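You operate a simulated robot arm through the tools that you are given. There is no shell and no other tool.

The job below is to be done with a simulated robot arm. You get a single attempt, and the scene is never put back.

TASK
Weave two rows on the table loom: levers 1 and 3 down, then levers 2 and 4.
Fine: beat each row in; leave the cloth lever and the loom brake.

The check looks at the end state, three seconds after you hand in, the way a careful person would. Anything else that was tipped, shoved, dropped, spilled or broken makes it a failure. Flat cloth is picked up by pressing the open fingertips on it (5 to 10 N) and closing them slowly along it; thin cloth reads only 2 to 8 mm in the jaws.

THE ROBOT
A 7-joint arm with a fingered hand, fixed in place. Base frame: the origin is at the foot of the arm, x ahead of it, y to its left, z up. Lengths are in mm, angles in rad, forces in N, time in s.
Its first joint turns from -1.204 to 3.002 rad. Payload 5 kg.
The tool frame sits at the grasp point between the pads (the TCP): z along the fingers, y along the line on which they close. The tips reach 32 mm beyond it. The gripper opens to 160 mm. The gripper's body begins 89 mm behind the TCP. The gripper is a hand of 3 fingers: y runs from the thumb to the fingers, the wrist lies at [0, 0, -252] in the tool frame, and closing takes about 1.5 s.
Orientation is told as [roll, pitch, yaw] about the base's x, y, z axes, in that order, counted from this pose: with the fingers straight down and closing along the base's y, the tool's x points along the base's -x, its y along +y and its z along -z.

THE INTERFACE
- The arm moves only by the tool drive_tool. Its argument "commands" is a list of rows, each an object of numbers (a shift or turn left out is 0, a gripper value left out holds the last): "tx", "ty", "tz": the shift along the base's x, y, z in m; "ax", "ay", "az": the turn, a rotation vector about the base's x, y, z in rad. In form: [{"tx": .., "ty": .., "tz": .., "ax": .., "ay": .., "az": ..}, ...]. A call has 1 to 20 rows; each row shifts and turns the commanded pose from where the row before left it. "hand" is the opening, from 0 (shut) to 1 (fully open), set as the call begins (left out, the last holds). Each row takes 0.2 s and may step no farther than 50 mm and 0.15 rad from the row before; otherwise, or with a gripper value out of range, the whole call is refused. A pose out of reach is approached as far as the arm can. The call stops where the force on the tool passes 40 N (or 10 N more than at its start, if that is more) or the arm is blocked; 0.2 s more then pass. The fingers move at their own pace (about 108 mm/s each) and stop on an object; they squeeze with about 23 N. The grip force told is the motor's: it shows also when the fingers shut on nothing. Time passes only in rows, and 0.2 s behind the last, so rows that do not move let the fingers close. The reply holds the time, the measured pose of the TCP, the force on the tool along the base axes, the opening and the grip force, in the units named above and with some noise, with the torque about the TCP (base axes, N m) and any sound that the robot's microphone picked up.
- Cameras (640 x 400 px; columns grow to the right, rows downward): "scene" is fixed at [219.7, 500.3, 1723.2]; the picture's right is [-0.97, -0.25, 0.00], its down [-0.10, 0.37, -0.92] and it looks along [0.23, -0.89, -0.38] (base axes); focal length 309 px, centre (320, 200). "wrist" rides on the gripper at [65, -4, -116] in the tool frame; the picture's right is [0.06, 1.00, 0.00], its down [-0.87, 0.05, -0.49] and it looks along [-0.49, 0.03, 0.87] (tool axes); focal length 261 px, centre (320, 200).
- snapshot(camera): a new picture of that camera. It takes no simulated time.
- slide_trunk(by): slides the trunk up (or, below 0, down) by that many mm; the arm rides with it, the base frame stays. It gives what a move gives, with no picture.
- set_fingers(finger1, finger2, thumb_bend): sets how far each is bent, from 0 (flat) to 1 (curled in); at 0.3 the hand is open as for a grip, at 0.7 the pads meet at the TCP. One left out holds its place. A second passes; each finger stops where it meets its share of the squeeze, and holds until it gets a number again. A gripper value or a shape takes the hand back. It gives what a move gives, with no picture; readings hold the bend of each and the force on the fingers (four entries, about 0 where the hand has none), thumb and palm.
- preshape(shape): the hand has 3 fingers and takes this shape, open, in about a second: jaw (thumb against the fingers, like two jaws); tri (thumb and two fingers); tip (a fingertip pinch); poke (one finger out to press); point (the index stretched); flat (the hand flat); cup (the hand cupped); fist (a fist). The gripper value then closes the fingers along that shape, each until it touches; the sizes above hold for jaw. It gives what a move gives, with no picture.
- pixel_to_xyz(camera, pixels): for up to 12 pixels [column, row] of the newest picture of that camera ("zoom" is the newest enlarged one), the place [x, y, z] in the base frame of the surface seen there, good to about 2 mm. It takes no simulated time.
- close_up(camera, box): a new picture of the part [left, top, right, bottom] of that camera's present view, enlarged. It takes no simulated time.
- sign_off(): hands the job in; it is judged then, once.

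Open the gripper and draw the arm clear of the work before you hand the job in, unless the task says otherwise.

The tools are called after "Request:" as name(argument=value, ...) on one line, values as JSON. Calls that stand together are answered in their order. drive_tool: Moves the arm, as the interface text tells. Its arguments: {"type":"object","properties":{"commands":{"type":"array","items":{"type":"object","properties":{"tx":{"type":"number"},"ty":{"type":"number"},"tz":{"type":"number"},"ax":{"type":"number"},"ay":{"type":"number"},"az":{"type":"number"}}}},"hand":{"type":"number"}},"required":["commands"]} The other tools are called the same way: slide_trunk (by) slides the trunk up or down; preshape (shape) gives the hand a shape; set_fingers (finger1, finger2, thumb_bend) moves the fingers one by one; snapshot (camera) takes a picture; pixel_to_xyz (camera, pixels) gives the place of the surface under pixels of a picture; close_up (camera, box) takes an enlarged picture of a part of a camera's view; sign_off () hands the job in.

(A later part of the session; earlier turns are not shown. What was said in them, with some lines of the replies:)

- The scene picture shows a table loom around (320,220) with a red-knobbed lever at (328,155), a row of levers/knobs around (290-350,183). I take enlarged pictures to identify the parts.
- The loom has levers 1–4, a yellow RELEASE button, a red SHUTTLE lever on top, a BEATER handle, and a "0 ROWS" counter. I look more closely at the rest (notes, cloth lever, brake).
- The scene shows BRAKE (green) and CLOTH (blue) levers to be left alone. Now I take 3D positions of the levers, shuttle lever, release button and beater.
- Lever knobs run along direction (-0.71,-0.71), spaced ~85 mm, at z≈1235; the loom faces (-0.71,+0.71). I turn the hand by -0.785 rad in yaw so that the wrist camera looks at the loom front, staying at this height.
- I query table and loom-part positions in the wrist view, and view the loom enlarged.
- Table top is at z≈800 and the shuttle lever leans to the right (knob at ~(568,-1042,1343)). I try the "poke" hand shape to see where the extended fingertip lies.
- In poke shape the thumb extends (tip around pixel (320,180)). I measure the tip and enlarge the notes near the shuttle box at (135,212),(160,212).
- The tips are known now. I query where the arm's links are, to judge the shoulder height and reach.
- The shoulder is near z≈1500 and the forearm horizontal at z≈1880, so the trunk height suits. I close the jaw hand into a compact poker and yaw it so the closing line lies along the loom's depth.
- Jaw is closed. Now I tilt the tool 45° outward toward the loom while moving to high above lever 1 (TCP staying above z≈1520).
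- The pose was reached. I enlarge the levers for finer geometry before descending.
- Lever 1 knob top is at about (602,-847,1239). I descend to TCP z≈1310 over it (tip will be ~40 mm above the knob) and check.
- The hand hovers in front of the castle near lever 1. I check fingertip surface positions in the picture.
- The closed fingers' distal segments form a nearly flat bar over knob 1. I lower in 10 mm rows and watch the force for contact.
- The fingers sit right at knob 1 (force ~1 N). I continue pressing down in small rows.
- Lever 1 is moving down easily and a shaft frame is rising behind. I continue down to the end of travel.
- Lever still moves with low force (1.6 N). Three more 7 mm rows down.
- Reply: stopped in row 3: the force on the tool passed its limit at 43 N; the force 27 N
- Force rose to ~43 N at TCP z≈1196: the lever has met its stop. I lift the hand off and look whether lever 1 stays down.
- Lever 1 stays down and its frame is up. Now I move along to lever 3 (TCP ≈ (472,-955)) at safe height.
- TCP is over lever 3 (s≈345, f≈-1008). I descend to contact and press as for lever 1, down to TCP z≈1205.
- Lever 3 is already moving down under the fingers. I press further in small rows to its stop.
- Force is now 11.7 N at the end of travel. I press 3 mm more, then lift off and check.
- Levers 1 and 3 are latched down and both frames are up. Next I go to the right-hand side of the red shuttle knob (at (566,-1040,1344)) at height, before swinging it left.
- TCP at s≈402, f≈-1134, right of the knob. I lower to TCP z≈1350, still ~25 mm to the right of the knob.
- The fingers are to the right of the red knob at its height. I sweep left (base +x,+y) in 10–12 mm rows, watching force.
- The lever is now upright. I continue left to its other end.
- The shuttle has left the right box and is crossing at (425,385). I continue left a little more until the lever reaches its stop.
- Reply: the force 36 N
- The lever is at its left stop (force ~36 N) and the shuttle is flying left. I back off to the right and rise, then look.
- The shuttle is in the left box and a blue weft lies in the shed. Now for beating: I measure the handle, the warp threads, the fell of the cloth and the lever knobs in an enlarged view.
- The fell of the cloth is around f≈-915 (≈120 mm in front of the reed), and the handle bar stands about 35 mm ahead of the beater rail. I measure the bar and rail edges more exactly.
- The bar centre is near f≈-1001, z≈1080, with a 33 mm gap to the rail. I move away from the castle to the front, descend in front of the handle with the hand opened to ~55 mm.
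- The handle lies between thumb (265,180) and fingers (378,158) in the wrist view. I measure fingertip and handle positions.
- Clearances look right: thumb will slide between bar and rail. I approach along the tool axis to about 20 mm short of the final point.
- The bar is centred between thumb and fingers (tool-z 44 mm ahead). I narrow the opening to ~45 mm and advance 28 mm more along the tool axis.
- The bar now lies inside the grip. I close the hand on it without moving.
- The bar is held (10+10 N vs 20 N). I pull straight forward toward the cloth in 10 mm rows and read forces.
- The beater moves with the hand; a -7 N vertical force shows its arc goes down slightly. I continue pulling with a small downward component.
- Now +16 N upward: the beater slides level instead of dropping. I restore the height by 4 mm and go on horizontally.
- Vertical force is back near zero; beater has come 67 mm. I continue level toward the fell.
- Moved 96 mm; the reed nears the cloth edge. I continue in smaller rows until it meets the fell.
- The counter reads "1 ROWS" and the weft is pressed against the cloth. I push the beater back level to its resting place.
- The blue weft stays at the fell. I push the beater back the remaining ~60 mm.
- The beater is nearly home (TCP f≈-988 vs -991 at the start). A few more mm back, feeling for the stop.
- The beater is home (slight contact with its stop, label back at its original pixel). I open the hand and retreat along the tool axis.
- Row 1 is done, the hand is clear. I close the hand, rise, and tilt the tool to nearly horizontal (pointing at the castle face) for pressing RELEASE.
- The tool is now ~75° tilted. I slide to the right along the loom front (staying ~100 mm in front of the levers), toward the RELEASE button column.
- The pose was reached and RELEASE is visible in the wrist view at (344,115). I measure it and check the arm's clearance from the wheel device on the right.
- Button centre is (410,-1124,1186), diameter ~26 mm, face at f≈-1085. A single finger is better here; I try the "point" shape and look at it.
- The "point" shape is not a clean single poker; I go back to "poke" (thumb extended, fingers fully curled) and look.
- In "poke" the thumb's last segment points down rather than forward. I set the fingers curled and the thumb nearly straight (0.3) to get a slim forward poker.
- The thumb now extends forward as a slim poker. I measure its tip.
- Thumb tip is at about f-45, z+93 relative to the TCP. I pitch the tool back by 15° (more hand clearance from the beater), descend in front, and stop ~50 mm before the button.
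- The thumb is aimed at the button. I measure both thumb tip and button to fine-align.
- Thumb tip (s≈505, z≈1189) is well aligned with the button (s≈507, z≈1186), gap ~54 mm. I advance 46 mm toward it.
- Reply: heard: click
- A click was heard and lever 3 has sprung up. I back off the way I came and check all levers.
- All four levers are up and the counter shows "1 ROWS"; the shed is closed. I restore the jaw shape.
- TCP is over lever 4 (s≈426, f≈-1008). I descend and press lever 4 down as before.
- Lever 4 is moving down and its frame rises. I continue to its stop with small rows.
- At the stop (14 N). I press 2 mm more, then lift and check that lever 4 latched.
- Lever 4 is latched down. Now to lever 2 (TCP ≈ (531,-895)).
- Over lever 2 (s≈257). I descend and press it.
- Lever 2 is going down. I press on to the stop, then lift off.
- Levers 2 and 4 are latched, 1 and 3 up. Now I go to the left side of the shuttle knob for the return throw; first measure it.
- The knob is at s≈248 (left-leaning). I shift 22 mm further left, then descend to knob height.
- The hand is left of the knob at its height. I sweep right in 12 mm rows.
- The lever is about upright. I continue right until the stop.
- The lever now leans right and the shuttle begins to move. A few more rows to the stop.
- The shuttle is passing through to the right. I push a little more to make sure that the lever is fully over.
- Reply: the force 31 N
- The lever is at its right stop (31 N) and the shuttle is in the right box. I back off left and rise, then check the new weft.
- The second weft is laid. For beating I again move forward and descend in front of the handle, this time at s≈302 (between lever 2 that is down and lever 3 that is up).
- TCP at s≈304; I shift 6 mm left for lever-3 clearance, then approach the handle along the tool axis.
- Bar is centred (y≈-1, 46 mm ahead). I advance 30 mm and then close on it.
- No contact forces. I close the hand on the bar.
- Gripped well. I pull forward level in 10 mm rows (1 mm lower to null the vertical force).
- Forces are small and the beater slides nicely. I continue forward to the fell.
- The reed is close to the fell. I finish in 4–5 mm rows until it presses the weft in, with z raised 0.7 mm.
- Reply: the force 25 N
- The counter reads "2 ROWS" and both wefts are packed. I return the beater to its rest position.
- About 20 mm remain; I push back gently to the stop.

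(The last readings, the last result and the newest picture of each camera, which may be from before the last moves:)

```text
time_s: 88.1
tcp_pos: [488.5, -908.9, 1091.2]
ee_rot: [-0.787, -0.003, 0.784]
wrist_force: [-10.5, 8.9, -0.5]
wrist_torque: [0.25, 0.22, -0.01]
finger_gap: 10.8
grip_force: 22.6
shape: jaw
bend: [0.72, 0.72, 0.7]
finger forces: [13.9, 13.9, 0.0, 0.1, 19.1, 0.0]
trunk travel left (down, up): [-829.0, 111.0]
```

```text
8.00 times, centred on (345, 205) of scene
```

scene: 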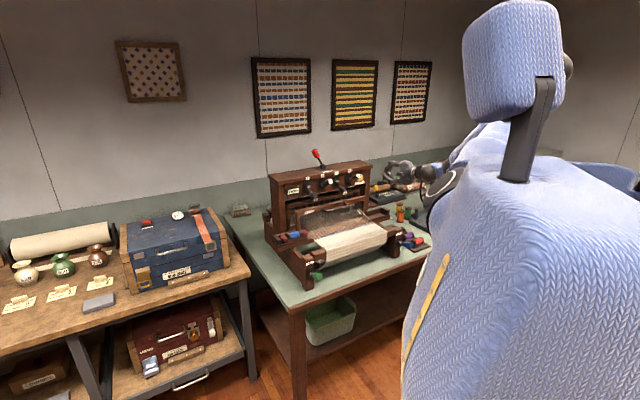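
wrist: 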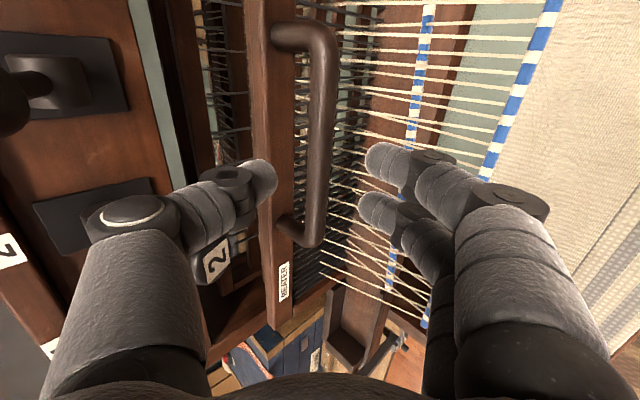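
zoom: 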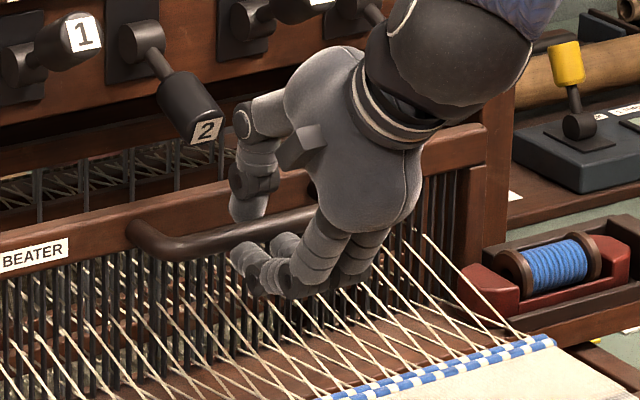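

The beater is back at its stop (BEATER label at its original pixel). I open the hand and retreat along the tool axis, then rise.

Request:
drive_tool(commands=[{"tx": -0.0007, "ty": 0.0007}, {}, {}, {}, {"tx": -0.005, "ty": 0.005, "tz": 0.0069}, {"tx": -0.005, "ty": 0.005, "tz": 0.0069}, {"tx": -0.005, "ty": 0.005, "tz": 0.0069}, {"tx": -0.0078, "ty": 0.0078, "tz": 0.011}, {"tx": -0.0078, "ty": 0.0078, "tz": 0.011}, {"tx": -0.0078, "ty": 0.0078, "tz": 0.011}, {"tx": -0.0078, "ty": 0.0078, "tz": 0.011}, {"tx": -0.02, "ty": 0.02, "tz": 0.02}, {"tx": -0.02, "ty": 0.02, "tz": 0.03}, {}], hand=0.3)

Request:
close_up(camera="scene", box=[260, 140, 420, 260])

```text
time_s: 91.1
tcp_pos: [404.0, -825.9, 1203.3]
ee_rot: [-0.785, -0.003, 0.783]
wrist_force: [0.7, -0.3, -0.3]
wrist_torque: [0.02, 0.0, 0.05]
finger_gap: 47.7
grip_force: 0.0
shape: jaw
bend: [0.73, 0.73, 0.7]
finger forces: [0.0, 0.0, 0.0, 0.0, 0.1, 0.0]
trunk travel left (down, up): [-829.0, 111.0]
```

```text
3.33 times, centred on (340, 200) of scene
```

zoom: 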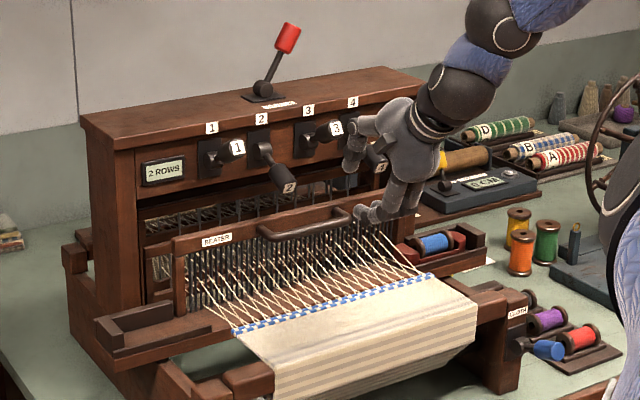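

Both rows are woven, shuttle home, beater home, brake and cloth lever untouched. I rise and draw the arm clear, opening the hand.

Request:
drive_tool(commands=[{"tx": -0.01, "ty": 0.02, "tz": 0.04}, {"tx": -0.01, "ty": 0.02, "tz": 0.04}, {"tz": 0.045}, {"tz": 0.045}, {"tz": 0.045}, {"tz": 0.045}, {"tz": 0.045}, {"tz": 0.045}, {"ty": 0.04, "ax": 0.0926, "ay": 0.0926}, {"ty": 0.04, "ax": 0.0926, "ay": 0.0926}, {"ty": 0.04, "ax": 0.0926, "ay": 0.0926}, {"ty": 0.04, "ax": 0.0926, "ay": 0.0926}, {"ty": 0.04, "ax": 0.0926, "ay": 0.0926}, {"ax": 0.0926, "ay": 0.0926}, {}], hand=1.0)

Request:
snapshot(camera="scene")

Request:
close_up(camera="scene", box=[260, 130, 430, 290])

Request:
close_up(camera="scene", box=[290, 200, 430, 290])

```text
time_s: 94.3
tcp_pos: [380.6, -583.7, 1556.9]
ee_rot: [0.0, -0.003, 0.784]
wrist_force: [0.3, -0.7, -0.9]
wrist_torque: [-0.04, -0.06, 0.0]
finger_gap: 160.0
grip_force: 0.1
shape: jaw
bend: [0.3, 0.3, 0.3]
finger forces: [0.1, 0.0, 0.0, 0.1, 0.1, 0.0]
trunk travel left (down, up): [-829.0, 111.0]
```

```text
taken
```

scene: 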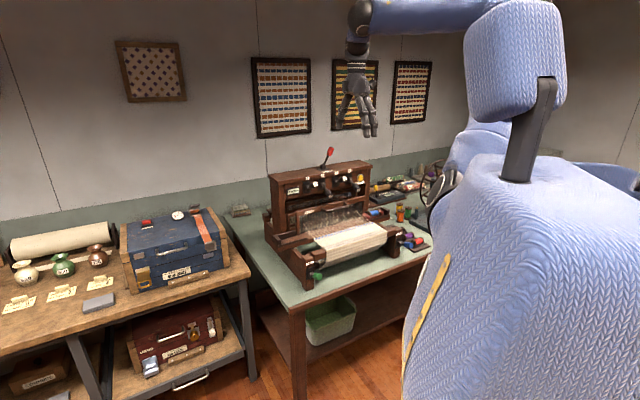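

```text
2.50 times, centred on (345, 210) of scene
```

zoom: 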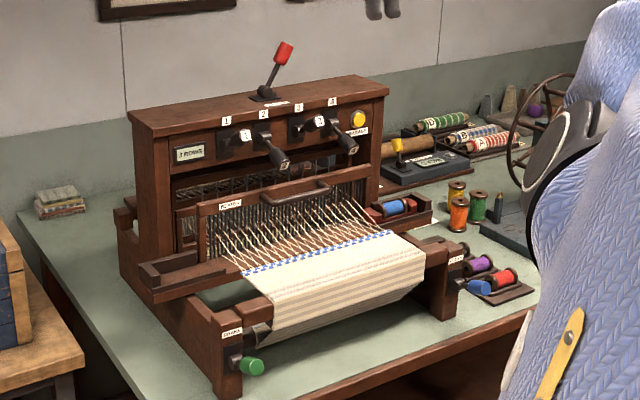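

```text
4.44 times, centred on (360, 245) of scene
```

zoom: 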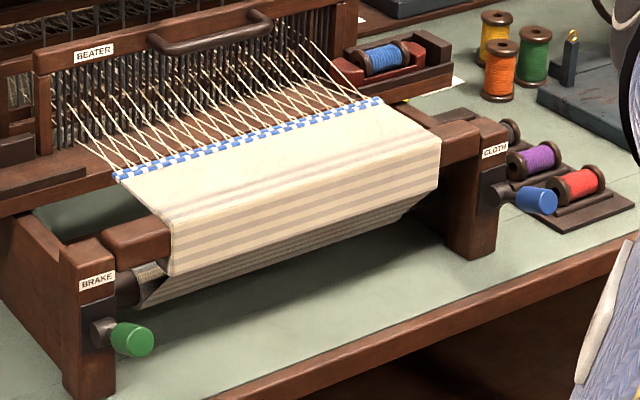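

The counter reads 2 ROWS. The two blue wefts are packed at the fell in alternating order. The shuttle and beater are home, and the BRAKE and CLOTH levers look unchanged. The hand is open and the arm is clear, so I hand the job in.

Request:
sign_off()

```text
The job is handed in.
```

I wove both rows and handed the job in; the loom's counter reads 2 ROWS.

- **Row 1:** I pressed levers 1 and 3 down, threw the shuttle left, beat the row in, and pushed the beater back to its stop. Then I pressed RELEASE, and all four levers came up.
- **Row 2:** I pressed levers 2 and 4 down, threw the shuttle right, beat the row in, and pushed the beater back to its stop.

Both blue weft threads lie packed against the cloth edge in alternating order. The shuttle is in the right-hand box where it started. The cloth lever and loom brake were never touched, and the last pictures show nothing else moved.

Levers 2 and 4 are still down, because the task did not ask for them to be released after the second row. The hand is open and the arm is clear of the loom.
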